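You operate a simulated robot arm through the tools that you are given. There is no shell and no other tool. Be economical: measure what you need, move in short steps, check, and stop when the job is done.

The job below is to be done with a simulated two-armed robot. You get a single attempt, and the scene is never put back.

JOB
Clamp silver bar ONE in the blue block and rub its end clean.
Fine: all rust off; steady the block, fingers clear of the jaw; it stays clamped; red pad back in its place; the other bars stay. Hands unhurt; nothing dropped, spilt, damaged or left on.

It is judged by the outcome, as a careful person would: the job done as asked, and still so three seconds after it is handed in. It fails if anything else is knocked over, pushed out of place, dropped, spilled or broken.

ROBOT AND FRAMES
Two 6-joint arms with two-finger parallel grippers on one trunk, on a base that drives. Base frame: it is fixed to the floor where the robot stands at the start and does not move with it; the origin is under the middle of the robot, x ahead of it, y to its left, z up. Units: m, degrees, N and s.
The left shoulder is at the start at [0.06, 0.187, 1.247], the right one opposite. With the tool pointing down near the work surface each hand reaches from about 0.1 to 0.58 m from the robot's upright axis, wherever it stands, measured 20 degrees to its own side. Places, roughly: nest of the blue clamp block [0.4, 0.3, 0.8]; lever of the blue clamp block [0.4, 0.2, 0.9]. Payload 1.57 kg a hand.
The TCP of each hand is the grasp point between the finger pads, 0.03 m short of the fingertips. In the tool frame z runs along the fingers and y along their closing line. The gripper opens to 0.11 m. The fingers are 0.024 m wide and 0.012 m thick; the gripper's body (0.048 by 0.112 m) begins 0.078 m behind the TCP.
Orientation is told as [roll, pitch, yaw] about the base's x, y, z axes, in that order, counted from this pose: with the fingers straight down and closing along the base's y, the tool's x points along the base's -x, its y along +y and its z along -z.

CONTROLS
- The arms move only by the tool arm_command. It takes "left_moves", "right_moves" or both (then of equal length, played together; a hand with none holds still); each is a list that holds one entry, the list of rows, each a list of 7 numbers: the shift along the tool's x, y, z in m, then the turn, a rotation vector about the tool's x, y, z in degrees, then the gripper command, from -1 (shut) to 1 (fully open), values between in proportion. In form: [[[tx, ty, tz, ax, ay, az, jaw], ...]]. A call has 1 to 12 rows; each row shifts and turns the commanded pose from where the row before left it, along the tool's axes as they then stand. A row lasts 0.2 s, in which the tool goes at most 0.05 m and 8.6 degrees; a call with a longer step from one row to the next is refused whole, and so is a gripper value outside its range. A pose out of reach is approached as far as the arm can. The call stops where the force on the tool passes 40 N (or 10 N more than at its start, if that is more) or the arm is blocked; 0.2 s more then pass. Each finger travels about 0.153 m/s and halts on what it meets, pressing with about 38 N; the grip force reading is that of the motor and also rises with nothing between the fingers. The clock runs only during rows and for 0.2 s after the last one: add rows that do not move to give the fingers time. The reply holds the time, the measured pose of the TCP, the force on the tool along the base axes, the opening and the grip force, in the units named above and with some noise.
- Cameras (640 x 400 px; columns grow to the right, rows downward): "scene" is now at [0.0066, 0.0187, 1.7907]; the picture's right is [0.17, -0.99, 0.00], its down [-0.79, -0.14, -0.59] and it looks along [0.58, 0.10, -0.81] (base axes); focal length 248 px, centre (320, 200). "left" rides on the left gripper at [0.07, -0.016, -0.141] in its tool frame; the picture's right is [0.23, 0.97, 0.00], its down [-0.85, 0.20, -0.48] and it looks along [-0.47, 0.11, 0.88] (tool axes); focal length 222 px, centre (320, 200). "right" rides on the right gripper at [0.07, 0.016, -0.141] in its tool frame; the picture's right is [-0.23, 0.97, 0.00], its down [-0.86, -0.20, -0.48] and it looks along [-0.47, -0.11, 0.88] (tool axes); focal length 222 px, centre (320, 200). There is no depth. A picture from a camera that has moved, and an enlarged one, comes with that camera's place and axes in the base frame and with its lens. The place of the scene camera against the robot may be out by one fixed shift of up to 0.018 m in any direction.
- snapshot(camera): a new picture of that camera. No time passes.
- lift_body(by): slides the trunk up (or, below 0, down) by that many m; the arms and the scene camera ride with it, the base frame stays. It gives what a move gives, with no picture.
- roll_base(legs): drives the robot by 1 to 6 legs, each [ahead, left, turn to the left] in m, m and degrees, along the robot's own axes; the way and the turn of a leg run together, so that a leg with both is an arc; at most 1.5 m and 180 degrees a leg. The arms and the cameras ride along, it lands a little off, and it stops where it bumps. It gives what a move gives.
- turn_head(pan, tilt): turns the head with the scene camera to pan (to the left, within 86 degrees either way) and tilt (down, from -29 to 69), counted from straight ahead of the robot. It gives what a move gives.
- inspect(camera, box): a new picture of the part [left, top, right, bottom] of that camera's present view, enlarged. No time passes.
- hand_in(): hands the job in; it is judged then, once.

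Go step by step. Nothing tells you exact positions but the pictures and the camera data: compare them with the known pose of the tool, close in by small moves and look again before you grip or let go. The budget is 120 turns and 88 pictures, counting those below and the enlarged ones. Unless the task says otherwise, let go and move clear before handing in.

The tools are called after "Call:" as name(argument=value, ...) on one line, values as JSON. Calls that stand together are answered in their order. arm_command: Moves the arms, as the interface text tells. Its arguments: {"type":"object","properties":{"left_moves":{"type":"array","items":{"type":"array","items":{"type":"array","items":{"type":"number"}}}},"right_moves":{"type":"array","items":{"type":"array","items":{"type":"array","items":{"type":"number"}}}}},"required":[]} The other tools are called the same way: lift_body (by) slides the trunk up or down; roll_base (legs) drives the base; turn_head (pan, tilt) turns the head that bears the scene camera; snapshot (camera) takes a picture; inspect (camera, box) takes an enlarged picture of a part of a camera's view; hand_in () hands the job in.

At the start:

```text
clock: 0.0
left_position: [0.4215, 0.0985, 1.2995]
left_orientation: [-0.2, 0.0, -0.1]
left_contact_force: [0.0, -0.5, 0.0]
left_opening: 0.1099
left_gripper_force: 0.0
right_position: [0.4712, -0.2741, 1.2456]
right_orientation: [0.0, 0.1, -0.2]
right_contact_force: [0.3, 0.1, 0.2]
right_opening: 0.1097
right_gripper_force: 0.1
trunk travel left (down, up): [-0.875, 0.115]
robot x, y, heading: [-0.0006, -0.0032, 0.2]
head pan, tilt: [9.9, 53.8]
```

scene: 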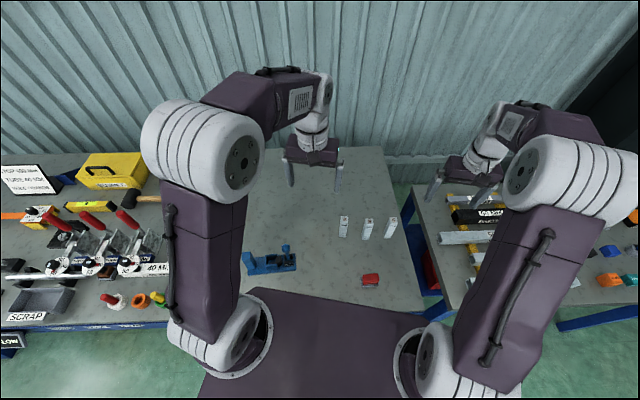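
right: 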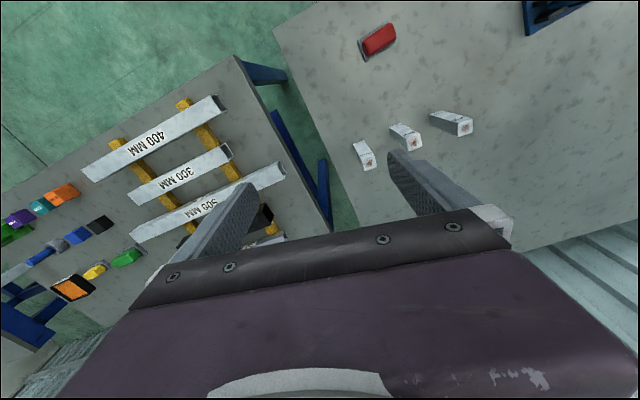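
left: 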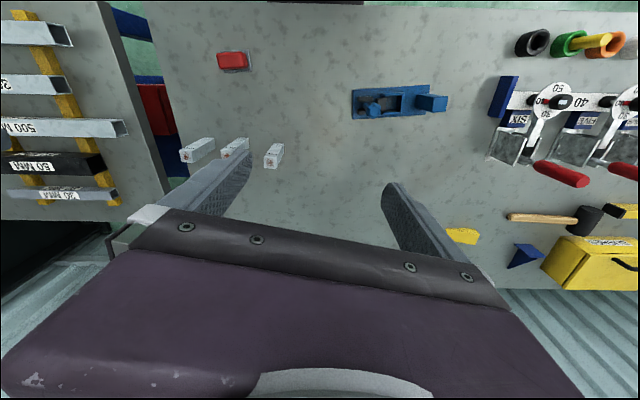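

I see the blue clamp block ahead-left, three silver bars in the middle and the red pad nearer to me. I'll enlarge the pictures to find bar ONE and understand the clamp.

Call:
inspect(camera="scene", box=[230, 200, 420, 310])

Call:
inspect(camera="left", box=[330, 60, 470, 140])

Call:
inspect(camera="right", box=[330, 10, 490, 180])

```text
3.37 times, centred on (325, 255) of scene
camera zoom: at [0.0066, 0.0187, 1.7907], right [0.17, -0.99, 0.0], down [-0.79, -0.14, -0.59], along [0.58, 0.1, -0.81], focal length 836 px, centre (303, 15)
```

zoom: 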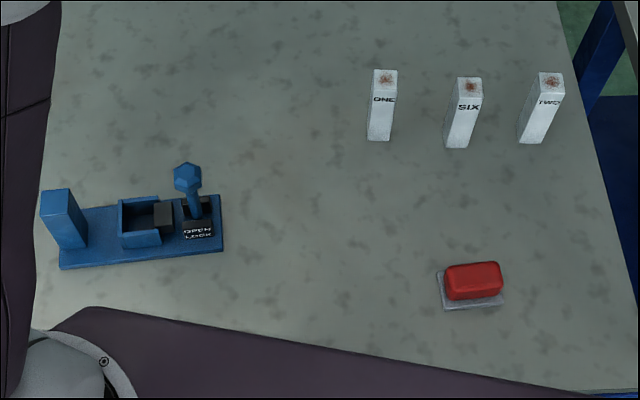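

```text
4.57 times, centred on (400, 100) of left
camera zoom: at [0.3513, 0.0832, 1.4404], right [-0.23, 0.97, 0.0], down [0.86, 0.2, 0.48], along [0.47, 0.11, -0.88], focal length 1015 px, centre (-46, 657)
```

zoom: 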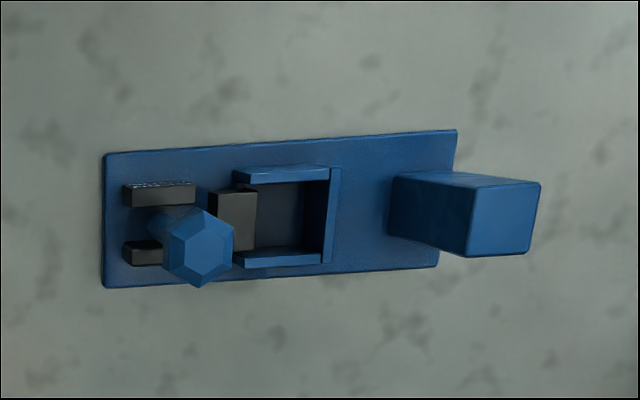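

```text
2.35 times, centred on (410, 95) of right
camera zoom: at [0.4002, -0.2575, 1.388], right [0.23, 0.97, 0.0], down [0.86, -0.2, 0.48], along [0.47, -0.11, -0.88], focal length 523 px, centre (108, 447)
```

zoom: 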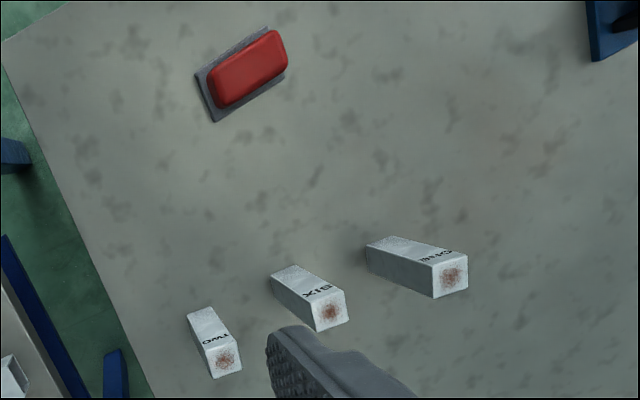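

Bars stand upright, rusty end on top; ONE is the leftmost at about (0.55, 0.01). I'll look closer at the clamp, its labels and the pad.

Call:
inspect(camera="scene", box=[236, 236, 306, 282])

Call:
inspect(camera="scene", box=[330, 210, 400, 294])

```text
8.70 times, centred on (271, 259) of scene
camera zoom: at [0.0066, 0.0187, 1.7907], right [0.17, -0.99, 0.0], down [-0.79, -0.14, -0.59], along [0.58, 0.1, -0.81], focal length 2157 px, centre (746, -313)
```

zoom: 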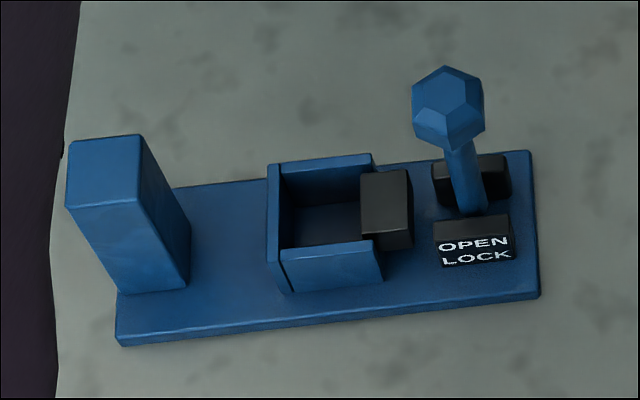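

```text
4.76 times, centred on (365, 252) of scene
camera zoom: at [0.0066, 0.0187, 1.7907], right [0.17, -0.99, 0.0], down [-0.79, -0.14, -0.59], along [0.58, 0.1, -0.81], focal length 1181 px, centre (106, -48)
```

zoom: 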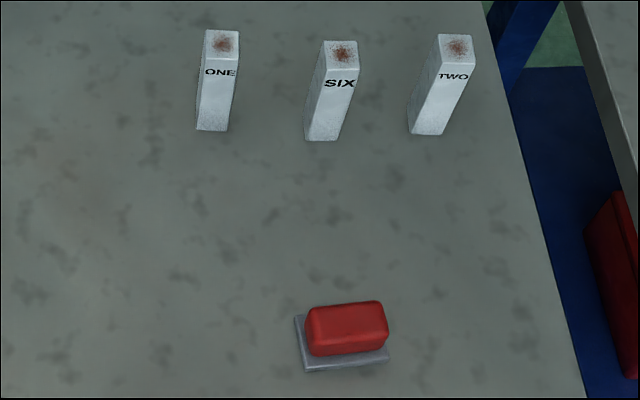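

The clamp's lever stands near (0.38, 0.21), the nest near (0.375, 0.28) and the steadying post near y 0.37; all are far left for the right hand. I'll slide the base left 0.15 m so that both hands reach everything, and look again.

Call:
roll_base(legs=[[0, 0.15, 0]])

Call:
snapshot(camera="scene")

```text
clock: 1.4
left_position: [0.42, 0.244, 1.2991]
left_orientation: [-0.1, 0.0, 0.0]
left_contact_force: [-0.2, -0.1, 0.7]
left_opening: 0.1101
left_gripper_force: 0.0
right_position: [0.47, -0.1288, 1.245]
right_orientation: [0.0, -0.1, 0.0]
right_contact_force: [-0.6, 0.2, -0.2]
right_opening: 0.1098
right_gripper_force: 0.1
trunk travel left (down, up): [-0.875, 0.115]
robot x, y, heading: [0.0007, 0.1476, -0.0]
head pan, tilt: [9.9, 53.8]
```

```text
79 pictures are left
camera scene: at [0.0065, 0.1615, 1.7907], right [0.17, -0.99, 0.0], down [-0.79, -0.14, -0.59], along [0.58, 0.1, -0.81], focal length 248 px, centre (320, 200)
```

scene: 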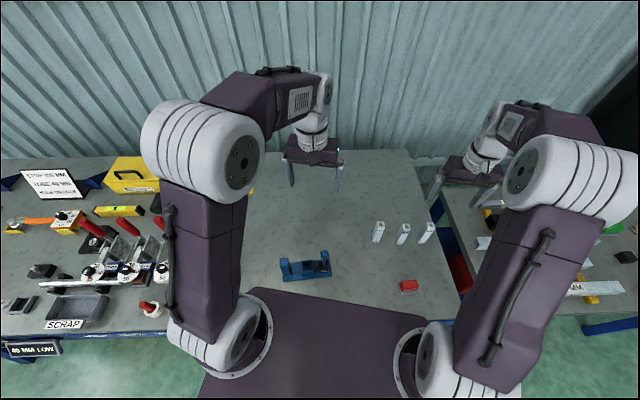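

The base is shifted. Now I bring the right hand low beside the clamp to see the lever from its side.

Call:
arm_command(right_moves=[[[0.015, 0.02, 0.041, 0, 0, 0, 1], [0.015, 0.02, 0.041, 0, 0, 0, 1], [0.015, 0.02, 0.041, 0, 0, 0, 1], [0.015, 0.02, 0.041, 0, 0, 0, 1], [0.015, 0.02, 0.041, 0, 0, 0, 1], [0.015, 0.02, 0.041, 0, 0, 0, 1]]])

Call:
snapshot(camera="right")

```text
clock: 2.8
left_position: [0.4207, 0.2485, 1.299]
left_orientation: [0.0, -0.1, 0.1]
left_contact_force: [-0.4, -0.6, 0.0]
left_opening: 0.1099
left_gripper_force: 0.1
right_position: [0.3805, -0.0006, 1.0014]
right_orientation: [0.0, 0.0, 0.0]
right_contact_force: [-1.1, -0.2, -0.6]
right_opening: 0.1099
right_gripper_force: 0.0
trunk travel left (down, up): [-0.875, 0.115]
robot x, y, heading: [0.0011, 0.1488, -0.3]
head pan, tilt: [9.9, 53.8]
```

```text
78 pictures are left
camera right: at [0.3094, 0.015, 1.1433], right [0.23, 0.97, 0.0], down [0.85, -0.2, 0.48], along [0.47, -0.11, -0.88], focal length 222 px, centre (320, 200)
```

right: 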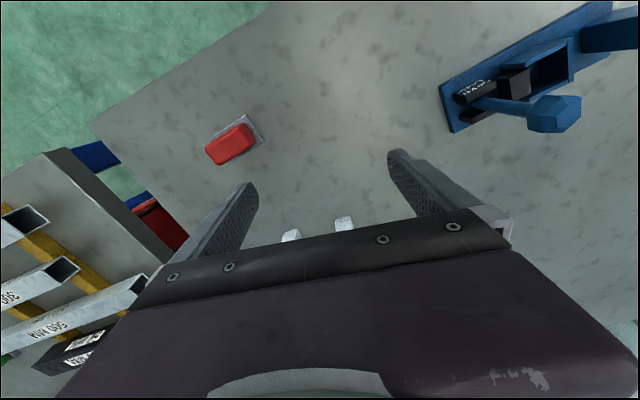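

Call:
inspect(camera="right", box=[430, 0, 640, 140])

Call:
inspect(camera="scene", box=[275, 245, 345, 290])

```text
2.86 times, centred on (535, 70) of right
camera zoom: at [0.3094, 0.015, 1.1433], right [0.23, 0.97, 0.0], down [0.85, -0.2, 0.48], along [0.47, -0.11, -0.88], focal length 635 px, centre (-294, 571)
```

zoom: 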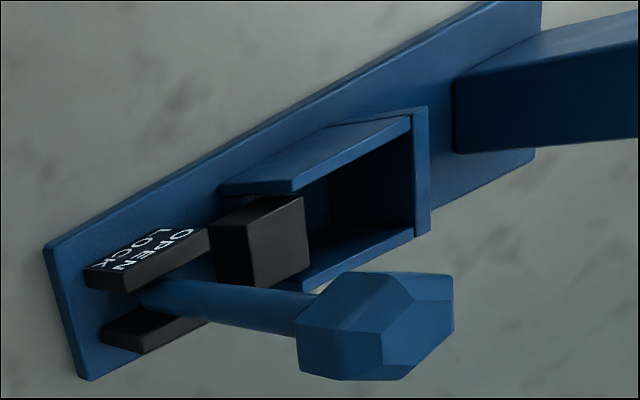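

```text
8.89 times, centred on (310, 268) of scene
camera zoom: at [0.0072, 0.1668, 1.7908], right [0.17, -0.99, 0.0], down [-0.8, -0.14, -0.59], along [0.58, 0.1, -0.81], focal length 2205 px, centre (409, -400)
```

zoom: 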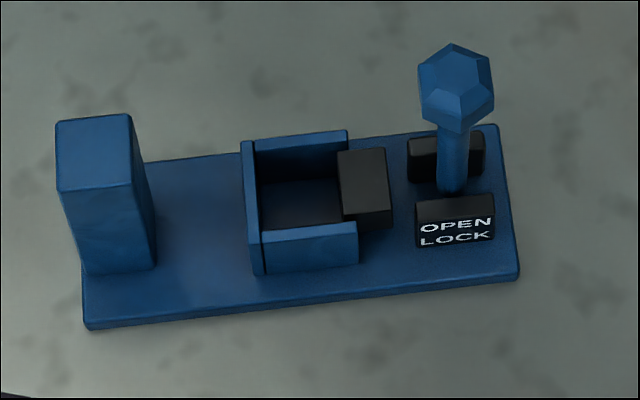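

The lever is upright (open) and the plate is yawed about +16°. I'll turn the right hand ~90° so its fingers close along x, and move the left hand aside, turned to suit the post.

Call:
arm_command(right_moves=[[[0, 0, -0.04, 0, 0, 0, 1], [0, 0, 0, 0, 0, -8.2, 1], [0, 0, 0, 0, 0, -8.2, 1], [0, 0, 0, 0, 0, -8.2, 1], [0, 0, 0, 0, 0, -8.2, 1], [0, 0, 0, 0, 0, -8.2, 1], [0, 0, 0, 0, 0, -8.2, 1], [0, 0, 0, 0, 0, -8.2, 1], [0, 0, 0, 0, 0, -8.2, 1], [0, 0, 0, 0, 0, -8.2, 1], [0, 0, 0, 0, 0, -8.2, 1], [0, 0, 0, 0, 0, -8.2, 1]]], left_moves=[[[0.02, 0.045, 0, 0, 0, 0, 1], [0.02, 0.045, 0, 0, 0, 0, 1], [0.02, 0.045, 0, 0, 0, 0, 1], [0, 0, 0, 0, 0, 8.2, 1], [0, 0, 0, 0, 0, 8.2, 1], [0, 0, 0, 0, 0, 8.2, 1], [0, 0, 0, 0, 0, 8.2, 1], [0, 0, 0, 0, 0, 8.2, 1], [0, 0, 0, 0, 0, 8.2, 1], [0, 0, 0, 0, 0, 8.2, 1], [0, 0, 0, 0, 0, 8.2, 1], [0, 0, 0, 0, 0, 8.2, 1]]])

Call:
snapshot(camera="right")

Call:
snapshot(camera="left")

Call:
snapshot(camera="scene")

```text
clock: 5.4
left_position: [0.3594, 0.3821, 1.298]
left_orientation: [0.1, -0.1, -74.0]
left_contact_force: [-0.1, 0.5, 0.1]
left_opening: 0.1099
left_gripper_force: 0.0
right_position: [0.3811, -0.0074, 1.0394]
right_orientation: [0.0, 0.0, 90.4]
right_contact_force: [0.1, -0.8, -0.1]
right_opening: 0.1101
right_gripper_force: 0.0
trunk travel left (down, up): [-0.875, 0.115]
robot x, y, heading: [-0.001, 0.1452, 0.2]
head pan, tilt: [9.9, 53.8]
```

```text
75 pictures are left
camera right: at [0.3639, -0.0765, 1.1809], right [-0.98, 0.22, 0.0], down [0.19, 0.86, 0.48], along [0.11, 0.47, -0.88], focal length 222 px, centre (320, 200)
```

right: 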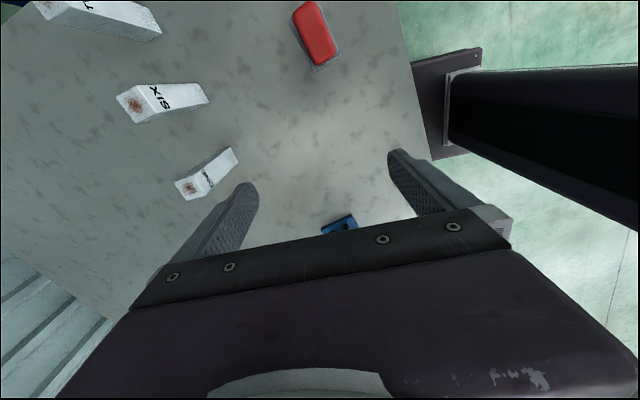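

```text
74 pictures are left
camera left: at [0.3259, 0.4441, 1.4396], right [0.87, 0.49, 0.0], down [0.43, -0.77, 0.48], along [0.23, -0.42, -0.88], focal length 222 px, centre (320, 200)
```

left: 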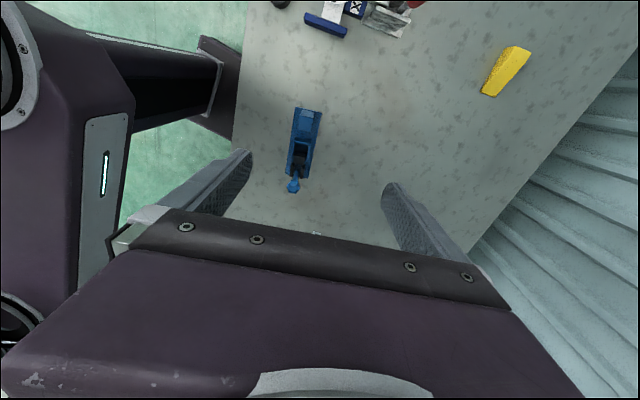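

```text
73 pictures are left
camera scene: at [0.0065, 0.1657, 1.7907], right [0.17, -0.99, 0.0], down [-0.79, -0.14, -0.59], along [0.58, 0.1, -0.81], focal length 248 px, centre (320, 200)
```

scene: 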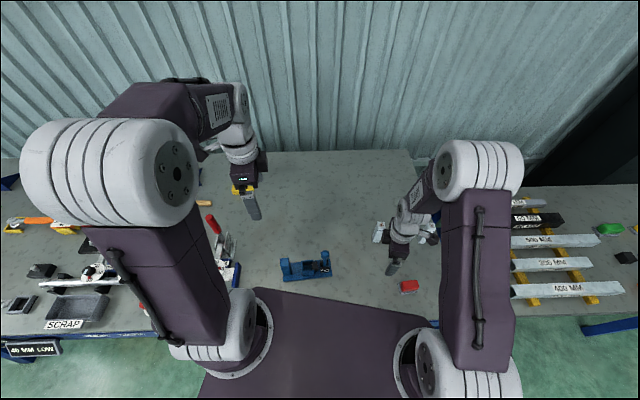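

I'll enlarge bar ONE to measure its pose and turn.

Call:
inspect(camera="right", box=[160, 130, 260, 215])

```text
4.71 times, centred on (210, 172) of right
camera zoom: at [0.3639, -0.0765, 1.1809], right [-0.98, 0.22, 0.0], down [0.19, 0.86, 0.48], along [0.11, 0.47, -0.88], focal length 1045 px, centre (838, 329)
```

zoom: 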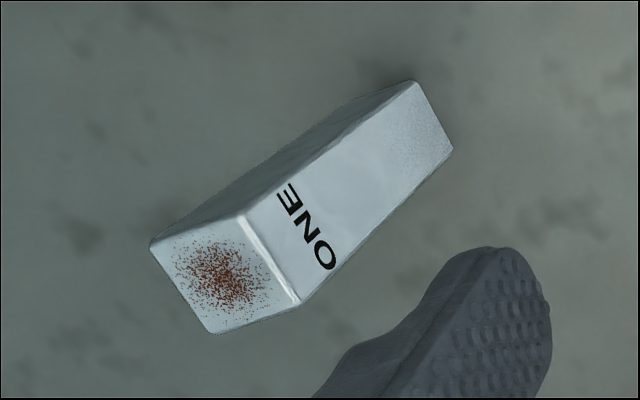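

Bar ONE: centre (0.5505, 0.006), top z 0.93, 28 mm square, yaw about 5.5°. I move the right hand over it and check.

Call:
arm_command(right_moves=[[[0, 0, 0, 0, 0, -5.1, 1], [0.0008, -0.0425, 0, 0, 0, 0, 1], [0.0008, -0.0425, 0, 0, 0, 0, 1], [0.0008, -0.0425, 0, 0, 0, 0, 1], [0.0008, -0.0425, 0, 0, 0, 0, 1], [0, 0, 0.03, 0, 0, 0, 1], [0, 0, 0, 0, 0, 0, 1]]])

Call:
snapshot(camera="right")

```text
clock: 7.0
left_position: [0.3583, 0.3816, 1.2983]
left_orientation: [-0.1, -0.1, -73.8]
left_contact_force: [-0.8, 0.3, 0.3]
left_opening: 0.1099
left_gripper_force: 0.1
right_position: [0.5498, 0.0094, 1.0101]
right_orientation: [0.0, 0.1, 95.4]
right_contact_force: [-0.5, 0.5, 0.2]
right_opening: 0.1101
right_gripper_force: 0.1
trunk travel left (down, up): [-0.875, 0.115]
robot x, y, heading: [-0.0027, 0.1506, -0.0]
head pan, tilt: [9.9, 53.8]
```

```text
71 pictures are left
camera right: at [0.5393, -0.0624, 1.1524], right [-0.99, 0.14, 0.0], down [0.12, 0.87, 0.48], along [0.06, 0.47, -0.88], focal length 222 px, centre (320, 200)
```

right: 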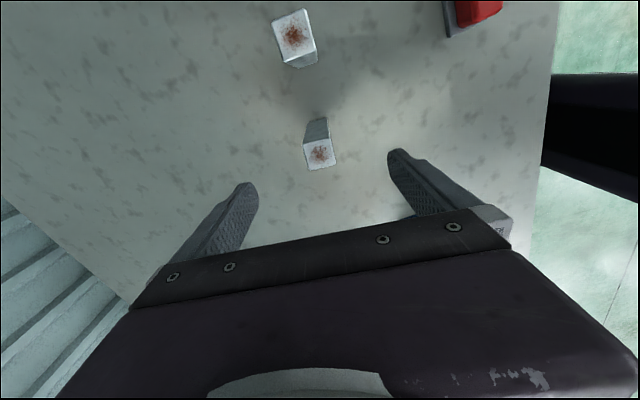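

The bar is centred between the fingers, about 4 mm off in y. I descend and close.

Call:
arm_command(right_moves=[[[0.004, 0, 0.035, 0, 0, 0, 1], [0, 0, 0.035, 0, 0, 0, 1], [0, 0, 0.035, 0, 0, 0, 1], [0, 0, 0, 0, 0, 0, 0.2], [0, 0, 0, 0, 0, 0, -0.3], [0, 0, 0, 0, 0, 0, -0.7], [0, 0, 0, 0, 0, 0, -0.7]]])

Call:
snapshot(camera="right")

```text
clock: 8.6
left_position: [0.3597, 0.3828, 1.2982]
left_orientation: [0.0, -0.1, -73.7]
left_contact_force: [0.7, 0.4, -0.4]
left_opening: 0.11
left_gripper_force: 0.0
right_position: [0.5508, 0.0038, 0.9046]
right_orientation: [0.0, 0.0, 95.2]
right_contact_force: [-0.2, 0.4, -1.1]
right_opening: 0.0297
right_gripper_force: 38.5
trunk travel left (down, up): [-0.875, 0.115]
robot x, y, heading: [0.0011, 0.1487, -0.1]
head pan, tilt: [9.9, 53.8]
```

```text
70 pictures are left
camera right: at [0.5411, -0.0678, 1.0467], right [-0.99, 0.14, 0.0], down [0.12, 0.87, 0.48], along [0.06, 0.47, -0.88], focal length 222 px, centre (320, 200)
```

right: 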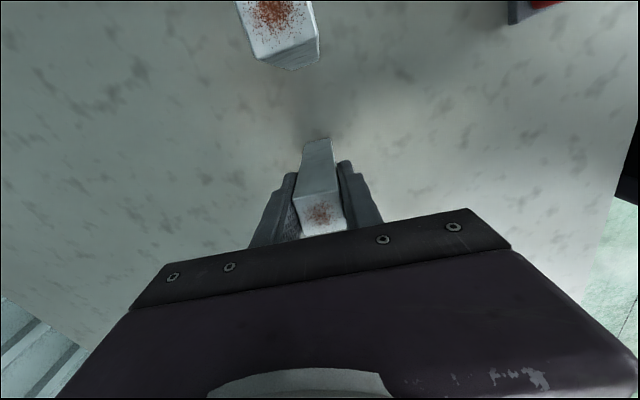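

Gripped at 0.0297 m. I lift it and measure the nest from the left camera above it.

Call:
arm_command(right_moves=[[[0, 0, -0.04, 0, 0, 0, -0.7], [0, 0, -0.04, 0, 0, 0, -0.7], [0, 0, -0.04, 0, 0, 0, -0.7], [0, 0, -0.04, 0, 0, 0, -0.7], [0, 0, 0, 0, 0, 0, -0.7]]])

Call:
inspect(camera="left", box=[265, 95, 345, 200])

Call:
inspect(camera="scene", box=[275, 245, 345, 290])

```text
clock: 9.8
left_position: [0.3601, 0.3819, 1.2982]
left_orientation: [0.0, -0.1, -73.8]
left_contact_force: [-0.7, -0.5, -0.3]
left_opening: 0.1099
left_gripper_force: 0.0
right_position: [0.5506, 0.0006, 1.0651]
right_orientation: [0.0, 0.0, 95.3]
right_contact_force: [-0.9, -0.2, -2.1]
right_opening: 0.0295
right_gripper_force: 38.7
trunk travel left (down, up): [-0.875, 0.115]
robot x, y, heading: [0.001, 0.1499, -0.0]
head pan, tilt: [9.9, 53.8]
```

```text
3.81 times, centred on (305, 148) of left
camera zoom: at [0.3261, 0.4439, 1.4395], right [0.87, 0.49, 0.0], down [0.43, -0.76, 0.48], along [0.23, -0.42, -0.88], focal length 846 px, centre (377, 400)
```

zoom: 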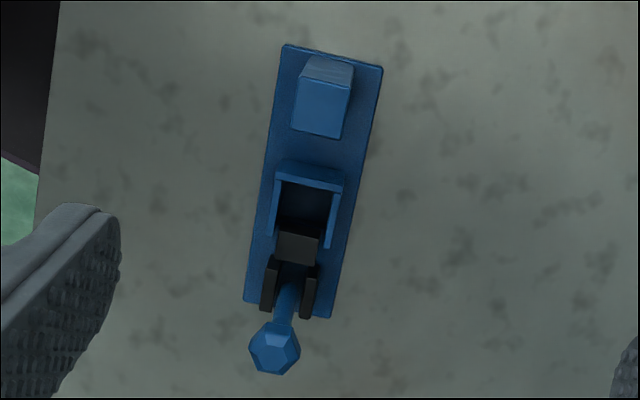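

```text
8.89 times, centred on (310, 268) of scene
camera zoom: at [0.007, 0.1656, 1.7907], right [0.17, -0.99, 0.0], down [-0.79, -0.14, -0.59], along [0.58, 0.1, -0.81], focal length 2205 px, centre (409, -400)
```

zoom: 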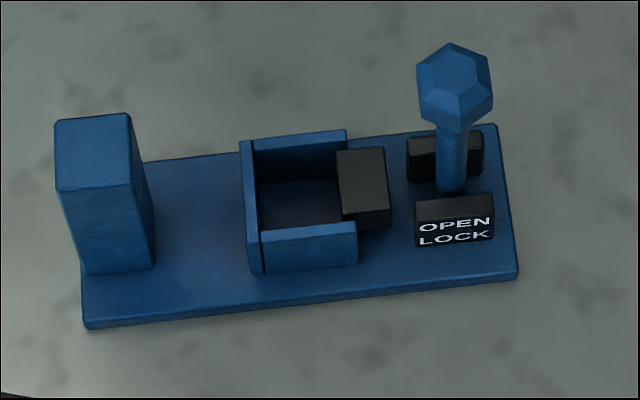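

The plate centre comes out near (0.363, 0.274) with yaw 16.7°, and the nest is only a few mm wider than the bar. I lower the left hand for a closer measurement of the nest.

Call:
arm_command(left_moves=[[[0.0167, -0.0055, 0.0445, 0, 0, 0, 1], [0.0167, -0.0055, 0.0445, 0, 0, 0, 1], [0.0167, -0.0055, 0.0445, 0, 0, 0, 1], [0.0167, -0.0055, 0.0445, 0, 0, 0, 1], [0, 0, 0, 0, 0, 0, 1]]])

Call:
snapshot(camera="left")

```text
clock: 11.0
left_position: [0.3214, 0.4388, 1.1223]
left_orientation: [0.1, -0.1, -73.9]
left_contact_force: [-0.6, 0.3, -0.3]
left_opening: 0.11
left_gripper_force: 0.0
right_position: [0.5499, 0.0003, 1.0648]
right_orientation: [-0.1, 0.0, 95.3]
right_contact_force: [0.1, 0.0, -0.6]
right_opening: 0.0296
right_gripper_force: 37.9
trunk travel left (down, up): [-0.875, 0.115]
robot x, y, heading: [0.0005, 0.1474, 0.1]
head pan, tilt: [9.9, 53.8]
```

```text
67 pictures are left
camera left: at [0.286, 0.5012, 1.2623], right [0.87, 0.49, 0.0], down [0.43, -0.76, 0.48], along [0.23, -0.42, -0.88], focal length 222 px, centre (320, 200)
```

left: 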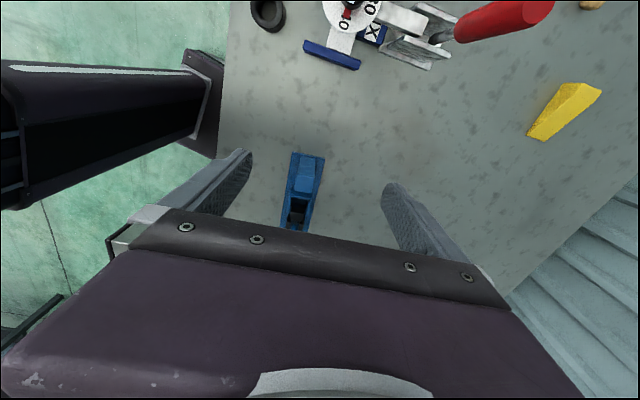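

The nest is hidden at this spot, so I place the left hand right above it.

Call:
arm_command(left_moves=[[[-0.0436, -0.0012, 0, 0, 0, 0, 1], [-0.0436, -0.0012, 0, 0, 0, 0, 1], [-0.0436, -0.0012, 0, 0, 0, 0, 1], [-0.0436, -0.0012, 0, 0, 0, 0, 1], [0, 0, 0, 0, 0, 0, 1]]])

Call:
inspect(camera="left", box=[240, 60, 400, 220])

```text
clock: 12.2
left_position: [0.3654, 0.2702, 1.1185]
left_orientation: [0.0, 0.0, -74.0]
left_contact_force: [0.8, -0.7, -0.2]
left_opening: 0.1098
left_gripper_force: 0.0
right_position: [0.5503, 0.0022, 1.0657]
right_orientation: [0.0, 0.0, 95.3]
right_contact_force: [-0.7, 0.2, -1.1]
right_opening: 0.0293
right_gripper_force: 38.3
trunk travel left (down, up): [-0.875, 0.115]
robot x, y, heading: [-0.0008, 0.1486, 0.1]
head pan, tilt: [9.9, 53.8]
```

```text
2.50 times, centred on (320, 140) of left
camera zoom: at [0.3319, 0.3318, 1.2594], right [0.87, 0.49, 0.0], down [0.43, -0.76, 0.48], along [0.23, -0.42, -0.88], focal length 555 px, centre (320, 350)
```

zoom: 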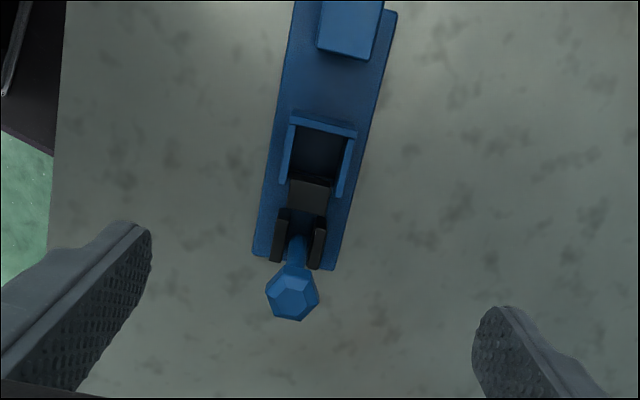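

Call:
inspect(camera="left", box=[296, 100, 346, 144])

```text
9.09 times, centred on (321, 122) of left
camera zoom: at [0.3319, 0.3318, 1.2594], right [0.87, 0.49, 0.0], down [0.43, -0.76, 0.48], along [0.23, -0.42, -0.88], focal length 2019 px, centre (311, 909)
```

zoom: 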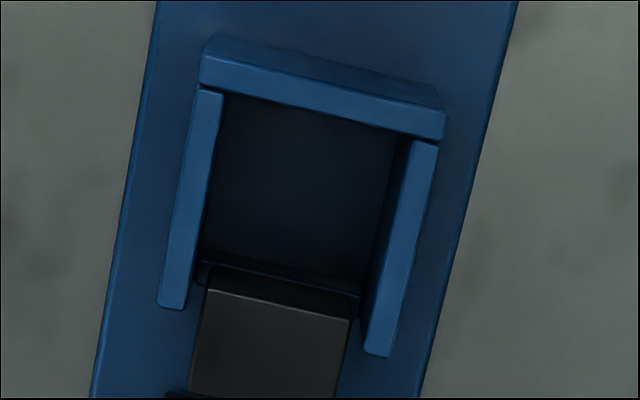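

Good view: nest centre ≈ (0.364, 0.2695), yaw 16.3°, about 4 mm clearance each side. I withdraw the left hand to a watching spot and bring the bar above the nest, well above the knob.

Call:
arm_command(left_moves=[[[0.0302, 0.0035, -0.026, 0, 0, 0, 1], [0.0302, 0.0035, -0.026, 0, 0, 0, 1], [0.0302, 0.0035, -0.026, 0, 0, 0, 1], [0.0302, 0.0035, -0.026, 0, 0, 0, 1], [0.0302, 0.0035, -0.026, 0, 0, 0, 1], [0, 0, 0, 0, 0, 0, 1], [0, 0, 0, 0, 0, 0, 1], [0, 0, 0, 0, 0, 0, 1], [0, 0, 0, 0, 0, 0, 1], [0, 0, 0, 0, 0, 0, 1], [0, 0, 0, 0, 0, 0, 1]]], right_moves=[[[0, 0, -0.03, 0, 0, 0, -0.7], [0, 0, 0, 0, 0, -5.5, -0.7], [0, 0, 0, 0, 0, -5.5, -0.7], [-0.0443, 0.0147, 0, 0, 0, 0, -0.7], [-0.0443, 0.0147, 0, 0, 0, 0, -0.7], [-0.0443, 0.0147, 0, 0, 0, 0, -0.7], [-0.0443, 0.0147, 0, 0, 0, 0, -0.7], [-0.0443, 0.0147, 0, 0, 0, 0, -0.7], [-0.0443, 0.0147, 0, 0, 0, 0, -0.7], [-0.0443, 0.0147, 0, 0, 0, 0, -0.7], [0, 0, 0, 0, 0, 0, -0.7]]])

Call:
snapshot(camera="left")

Call:
snapshot(camera="right")

Call:
snapshot(camera="scene")

```text
clock: 14.6
left_position: [0.3401, 0.4213, 1.2519]
left_orientation: [-0.1, -0.2, -73.7]
left_contact_force: [0.7, -0.5, -0.2]
left_opening: 0.1099
left_gripper_force: 0.1
right_position: [0.3625, 0.2707, 1.0966]
right_orientation: [0.1, 0.0, 106.3]
right_contact_force: [0.3, -0.6, -0.6]
right_opening: 0.0292
right_gripper_force: 38.5
trunk travel left (down, up): [-0.875, 0.115]
robot x, y, heading: [-0.0005, 0.1455, 0.2]
head pan, tilt: [9.9, 53.8]
```

```text
64 pictures are left
camera left: at [0.3068, 0.4835, 1.3925], right [0.87, 0.49, 0.0], down [0.43, -0.76, 0.48], along [0.23, -0.42, -0.88], focal length 222 px, centre (320, 200)
```

left: 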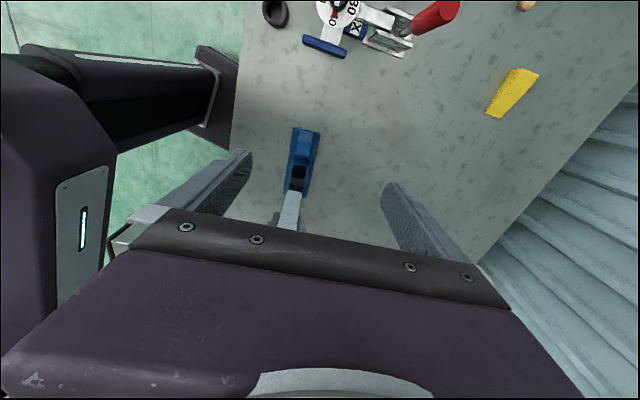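

```text
63 pictures are left
camera right: at [0.3668, 0.1982, 1.2394], right [-1.0, -0.06, 0.0], down [-0.05, 0.88, 0.48], along [-0.03, 0.48, -0.88], focal length 222 px, centre (320, 200)
```

right: 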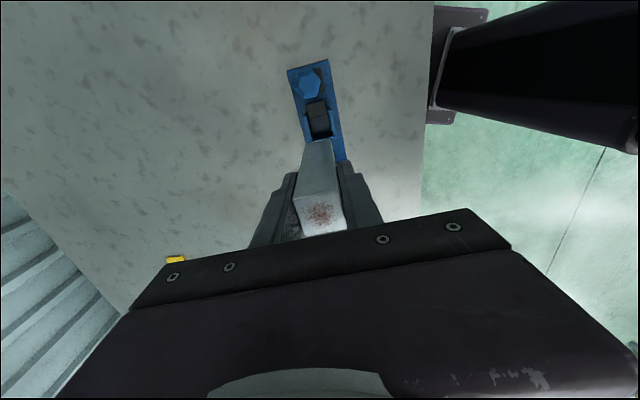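

```text
62 pictures are left
camera scene: at [0.0068, 0.1656, 1.7907], right [0.17, -0.99, 0.0], down [-0.79, -0.14, -0.59], along [0.58, 0.1, -0.81], focal length 248 px, centre (320, 200)
```

scene: 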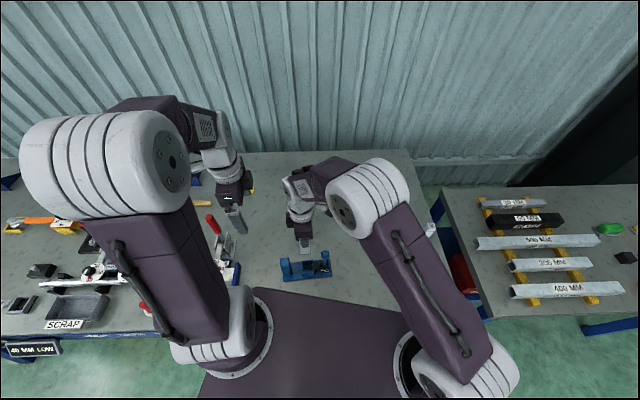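

Bar hangs over the nest. I lower it to just above the walls and check alignment.

Call:
arm_command(right_moves=[[[0, 0, 0.0435, 0, 0, 0, -0.7], [0, 0, 0.0435, 0, 0, 0, -0.7], [0, 0, 0.0435, 0, 0, 0, -0.7], [0, 0, 0, 0, 0, 0, -0.7]]])

Call:
inspect(camera="left", box=[260, 120, 340, 230])

Call:
inspect(camera="right", box=[250, 40, 390, 250])

Call:
inspect(camera="scene", box=[275, 230, 345, 290])

```text
clock: 15.6
left_position: [0.3409, 0.4211, 1.2515]
left_orientation: [0.0, 0.0, -73.9]
left_contact_force: [0.2, 0.8, 0.1]
left_opening: 0.11
left_gripper_force: 0.0
right_position: [0.3645, 0.2728, 0.9647]
right_orientation: [-0.1, 0.0, 106.3]
right_contact_force: [-1.1, 0.1, -1.2]
right_opening: 0.0296
right_gripper_force: 37.8
trunk travel left (down, up): [-0.875, 0.115]
robot x, y, heading: [-0.001, 0.1433, 0.0]
head pan, tilt: [9.9, 53.8]
```

```text
3.64 times, centred on (300, 175) of left
camera zoom: at [0.3063, 0.4838, 1.3926], right [0.87, 0.49, 0.0], down [0.43, -0.76, 0.48], along [0.23, -0.42, -0.88], focal length 808 px, centre (393, 291)
```

zoom: 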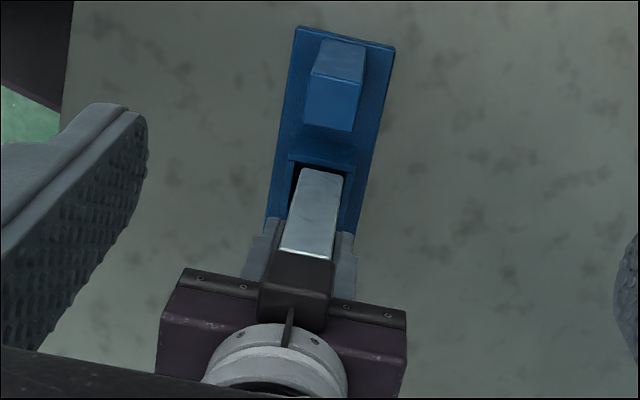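

```text
1.90 times, centred on (320, 145) of right
camera zoom: at [0.367, 0.2005, 1.1065], right [-1.0, -0.06, 0.0], down [-0.05, 0.88, 0.48], along [-0.03, 0.48, -0.88], focal length 423 px, centre (320, 305)
```

zoom: 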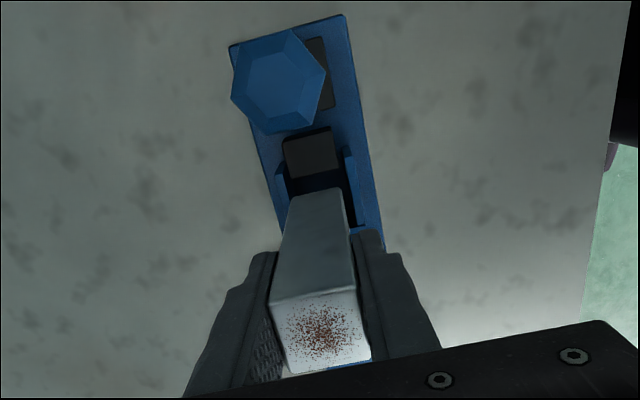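

```text
6.67 times, centred on (310, 260) of scene
camera zoom: at [0.0062, 0.166, 1.7907], right [0.17, -0.99, 0.0], down [-0.79, -0.14, -0.59], along [0.58, 0.1, -0.81], focal length 1654 px, centre (387, -200)
```

zoom: 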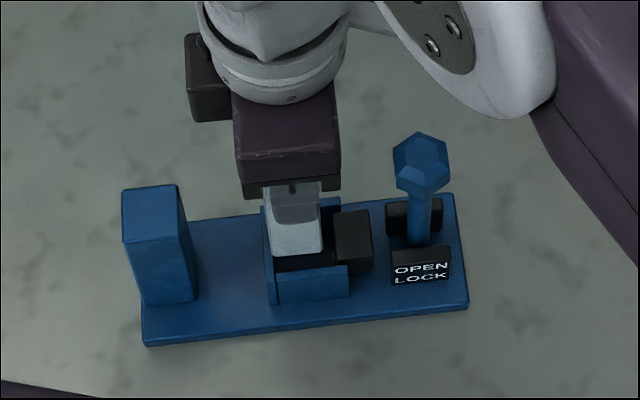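

The bar seems about 3–4 mm too close to the end wall. I look closer at the sideways fit before correcting.

Call:
inspect(camera="right", box=[290, 95, 360, 155])

Call:
inspect(camera="left", box=[275, 150, 315, 190])

```text
6.67 times, centred on (325, 125) of right
camera zoom: at [0.367, 0.2005, 1.1065], right [-1.0, -0.06, 0.0], down [-0.05, 0.88, 0.48], along [-0.03, 0.48, -0.88], focal length 1481 px, centre (287, 700)
```

zoom: 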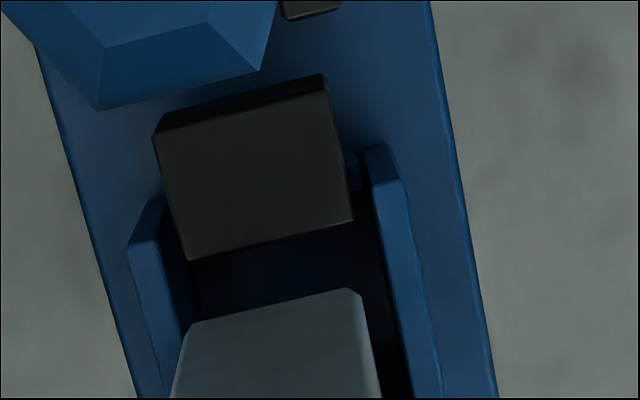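

```text
10.00 times, centred on (295, 170) of left
camera zoom: at [0.3063, 0.4838, 1.3926], right [0.87, 0.49, 0.0], down [0.43, -0.76, 0.48], along [0.23, -0.42, -0.88], focal length 2221 px, centre (570, 500)
```

zoom: 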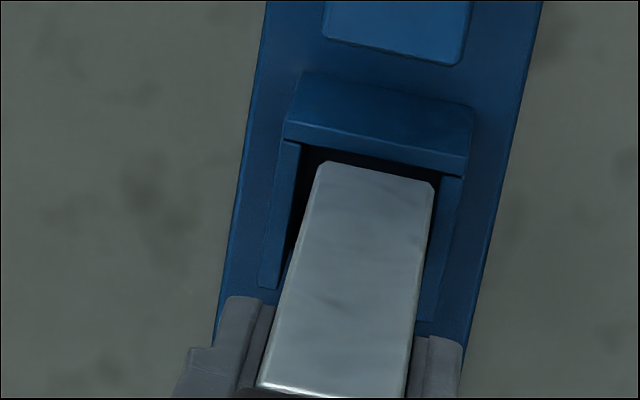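

The bar needs about 5 mm back from the end wall and 1 mm sideways. I correct and recheck.

Call:
arm_command(right_moves=[[[0.005, 0.001, 0, 0, 0, 0, -0.7], [0, 0, 0.006, 0, 0, 0, -0.7], [0, 0, 0, 0, 0, 0, -0.7]]])

Call:
inspect(camera="right", box=[290, 95, 360, 155])

Call:
inspect(camera="left", box=[275, 150, 315, 190])

```text
clock: 16.4
left_position: [0.3398, 0.4208, 1.2519]
left_orientation: [0.0, -0.1, -73.8]
left_contact_force: [0.0, 0.0, -0.4]
left_opening: 0.1101
left_gripper_force: 0.1
right_position: [0.3644, 0.2662, 0.9583]
right_orientation: [0.1, 0.0, 106.2]
right_contact_force: [-0.5, 0.7, -1.3]
right_opening: 0.0293
right_gripper_force: 37.3
trunk travel left (down, up): [-0.875, 0.115]
robot x, y, heading: [0.0004, 0.1505, 0.0]
head pan, tilt: [9.9, 53.8]
```

```text
6.67 times, centred on (325, 125) of right
camera zoom: at [0.3679, 0.1941, 1.1007], right [-1.0, -0.06, 0.0], down [-0.05, 0.88, 0.48], along [-0.03, 0.48, -0.88], focal length 1481 px, centre (287, 700)
```

zoom: 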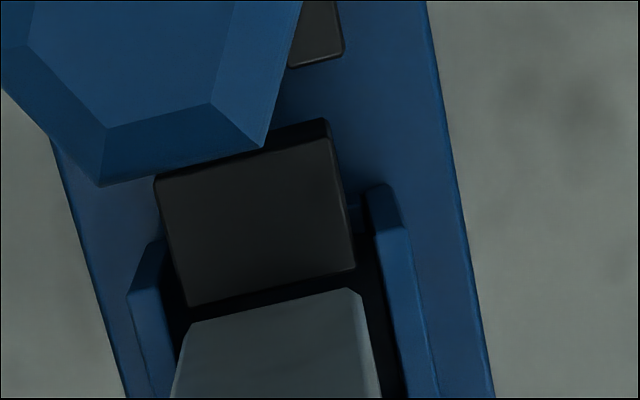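

```text
10.00 times, centred on (295, 170) of left
camera zoom: at [0.3066, 0.4838, 1.3925], right [0.87, 0.49, 0.0], down [0.43, -0.76, 0.48], along [0.23, -0.42, -0.88], focal length 2221 px, centre (570, 500)
```

zoom: 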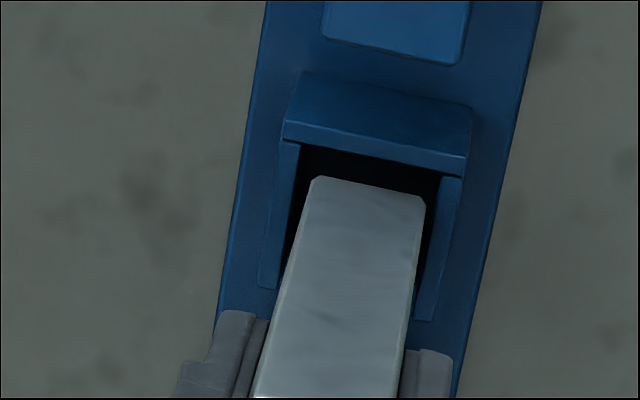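

Now about 2 mm too near the jaw; I shift it back 2 mm and lower gently into the nest.

Call:
arm_command(right_moves=[[[-0.002, 0.0004, 0, 0, 0, 0, -0.7], [0, 0, 0.008, 0, 0, 0, -0.7], [0, 0, 0.008, 0, 0, 0, -0.7], [0, 0, 0.006, 0, 0, 0, -0.7], [0, 0, 0, 0, 0, 0, -0.7]]])

Call:
inspect(camera="left", box=[275, 150, 315, 190])

Call:
inspect(camera="right", box=[290, 95, 360, 155])

```text
clock: 17.6
left_position: [0.3402, 0.422, 1.2514]
left_orientation: [0.0, 0.0, -73.8]
left_contact_force: [0.1, 0.3, 0.2]
left_opening: 0.11
left_gripper_force: 0.0
right_position: [0.3647, 0.2672, 0.9356]
right_orientation: [0.0, 0.0, 106.3]
right_contact_force: [0.1, 0.1, -1.6]
right_opening: 0.0292
right_gripper_force: 38.3
trunk travel left (down, up): [-0.875, 0.115]
robot x, y, heading: [0.0029, 0.1478, 0.3]
head pan, tilt: [9.9, 53.8]
```

```text
10.00 times, centred on (295, 170) of left
camera zoom: at [0.3066, 0.4837, 1.3925], right [0.87, 0.49, 0.0], down [0.43, -0.76, 0.48], along [0.23, -0.42, -0.88], focal length 2221 px, centre (570, 500)
```

zoom: 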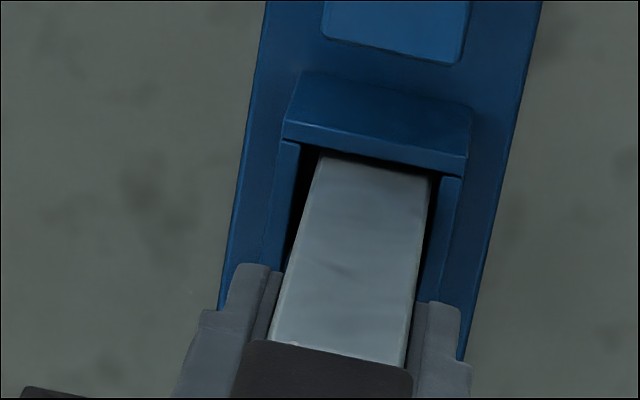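

```text
6.67 times, centred on (325, 125) of right
camera zoom: at [0.3677, 0.1963, 1.0784], right [-1.0, -0.06, 0.0], down [-0.05, 0.88, 0.48], along [-0.03, 0.48, -0.88], focal length 1481 px, centre (287, 700)
```

zoom: 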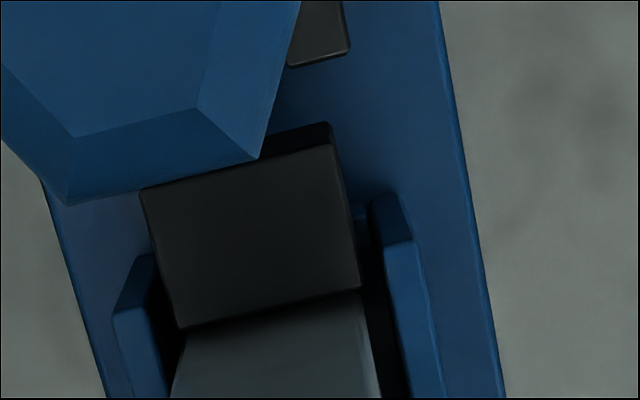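

The bar has entered the nest without contact force. I lower on until it seats.

Call:
arm_command(right_moves=[[[0, 0, 0.005, 0, 0, 0, -0.7], [0, 0, 0.005, 0, 0, 0, -0.7], [0, 0, 0.004, 0, 0, 0, -0.7], [0, 0, 0, 0, 0, 0, -0.7]]])

```text
clock: 18.6
left_position: [0.3412, 0.4214, 1.251]
left_orientation: [0.1, -0.1, -73.8]
left_contact_force: [-0.6, -0.4, -0.1]
left_opening: 0.1102
left_gripper_force: 0.1
right_position: [0.3634, 0.2678, 0.9206]
right_orientation: [-0.1, 0.0, 106.2]
right_contact_force: [1.0, 0.4, -2.1]
right_opening: 0.0294
right_gripper_force: 37.7
trunk travel left (down, up): [-0.875, 0.115]
robot x, y, heading: [0.0003, 0.153, -0.4]
head pan, tilt: [9.9, 53.8]
```

Call:
arm_command(right_moves=[[[0, 0, 0.002, 0, 0, 0, -0.7], [0, 0, 0.002, 0, 0, 0, -0.7], [0, 0, 0, 0, 0, 0, -0.7]]])

```text
clock: 19.4
left_position: [0.3411, 0.4207, 1.2509]
left_orientation: [0.0, -0.1, -73.8]
left_contact_force: [-0.2, -0.1, -0.3]
left_opening: 0.1101
left_gripper_force: 0.1
right_position: [0.3648, 0.2675, 0.9168]
right_orientation: [0.0, 0.1, 106.3]
right_contact_force: [0.4, -0.1, -0.6]
right_opening: 0.0296
right_gripper_force: 37.6
trunk travel left (down, up): [-0.875, 0.115]
robot x, y, heading: [0.0033, 0.1451, 0.2]
head pan, tilt: [9.9, 53.8]
```

No firm seat yet; a couple more millimetres.

Call:
arm_command(right_moves=[[[0, 0, 0.002, 0, 0, 0, -0.7], [0, 0, 0.002, 0, 0, 0, -0.7], [0, 0, 0, 0, 0, 0, -0.7]]])

Call:
inspect(camera="right", box=[270, 75, 380, 235])

```text
clock: 20.2
left_position: [0.3387, 0.4207, 1.2522]
left_orientation: [0.0, -0.1, -73.8]
left_contact_force: [-0.4, -0.9, 0.7]
left_opening: 0.1102
left_gripper_force: 0.0
right_position: [0.364, 0.2686, 0.9167]
right_orientation: [-0.1, -0.1, 106.2]
right_contact_force: [-1.2, -0.8, 23.2]
right_opening: 0.0297
right_gripper_force: 38.0
trunk travel left (down, up): [-0.875, 0.115]
robot x, y, heading: [0.0002, 0.1458, -0.0]
head pan, tilt: [9.9, 53.8]
```

```text
2.50 times, centred on (325, 155) of right
camera zoom: at [0.3667, 0.1957, 1.0584], right [-1.0, -0.06, 0.0], down [-0.05, 0.88, 0.48], along [-0.02, 0.48, -0.88], focal length 555 px, centre (308, 312)
```

zoom: 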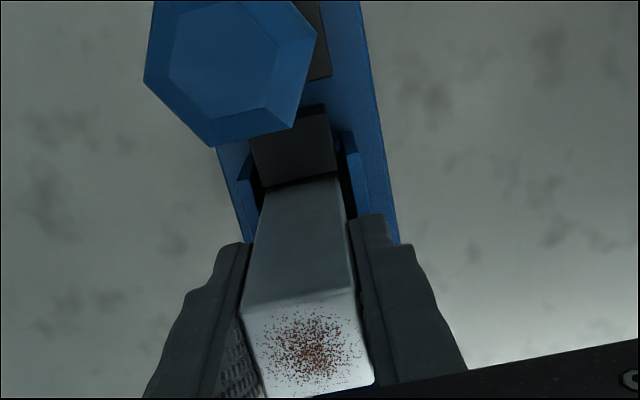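

Seated (contact 23 N). I ease off, release and rise clear.

Call:
arm_command(right_moves=[[[0, 0, -0.003, 0, 0, 0, -0.7], [0, 0, 0, 0, 0, 0, -0.3], [0, 0, 0, 0, 0, 0, 0.1], [0, 0, 0, 0, 0, 0, 0.4], [0, 0, 0, 0, 0, 0, 0.4], [0, 0, -0.04, 0, 0, 0, 0.4], [0, 0, -0.045, 0, 0, 0, 0.4], [0, 0, -0.045, 0, 0, 0, 0.4], [0.045, 0, 0, 0, 0, 0, 0.4], [0.045, 0, 0, 0, 0, 0, 0.4], [0.045, 0, 0, 0, 0, 0, 0.4]]])

Call:
inspect(camera="scene", box=[270, 220, 350, 290])

Call:
inspect(camera="left", box=[260, 120, 340, 230])

```text
clock: 22.6
left_position: [0.3399, 0.4198, 1.2511]
left_orientation: [0.1, -0.1, -73.8]
left_contact_force: [-0.4, 0.1, 0.0]
left_opening: 0.1099
left_gripper_force: 0.0
right_position: [0.4015, 0.141, 1.0471]
right_orientation: [0.1, -0.1, 106.3]
right_contact_force: [-0.4, 0.8, -1.1]
right_opening: 0.077
right_gripper_force: 0.1
trunk travel left (down, up): [-0.875, 0.115]
robot x, y, heading: [-0.0007, 0.1473, -0.2]
head pan, tilt: [9.9, 53.8]
```

```text
5.71 times, centred on (310, 255) of scene
camera zoom: at [0.0065, 0.1643, 1.7907], right [0.17, -0.99, 0.0], down [-0.79, -0.14, -0.59], along [0.58, 0.1, -0.81], focal length 1418 px, centre (377, -114)
```

zoom: 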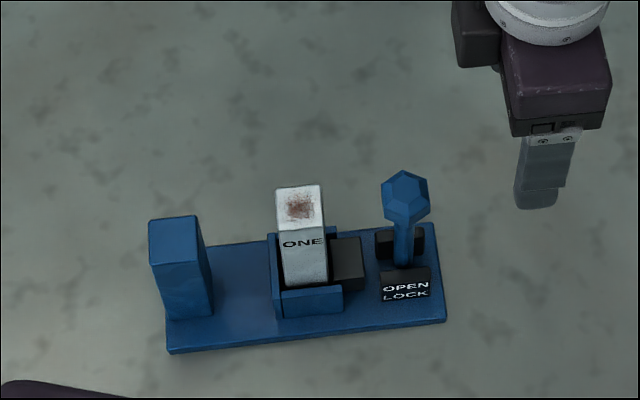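

```text
3.64 times, centred on (300, 175) of left
camera zoom: at [0.3065, 0.4825, 1.3928], right [0.87, 0.49, 0.0], down [0.43, -0.77, 0.48], along [0.23, -0.42, -0.88], focal length 808 px, centre (393, 291)
```

zoom: 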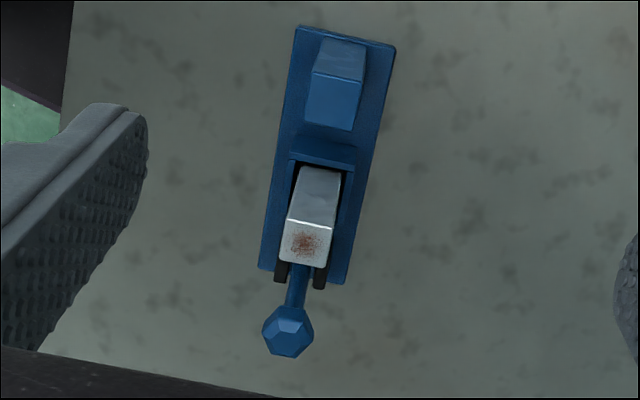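

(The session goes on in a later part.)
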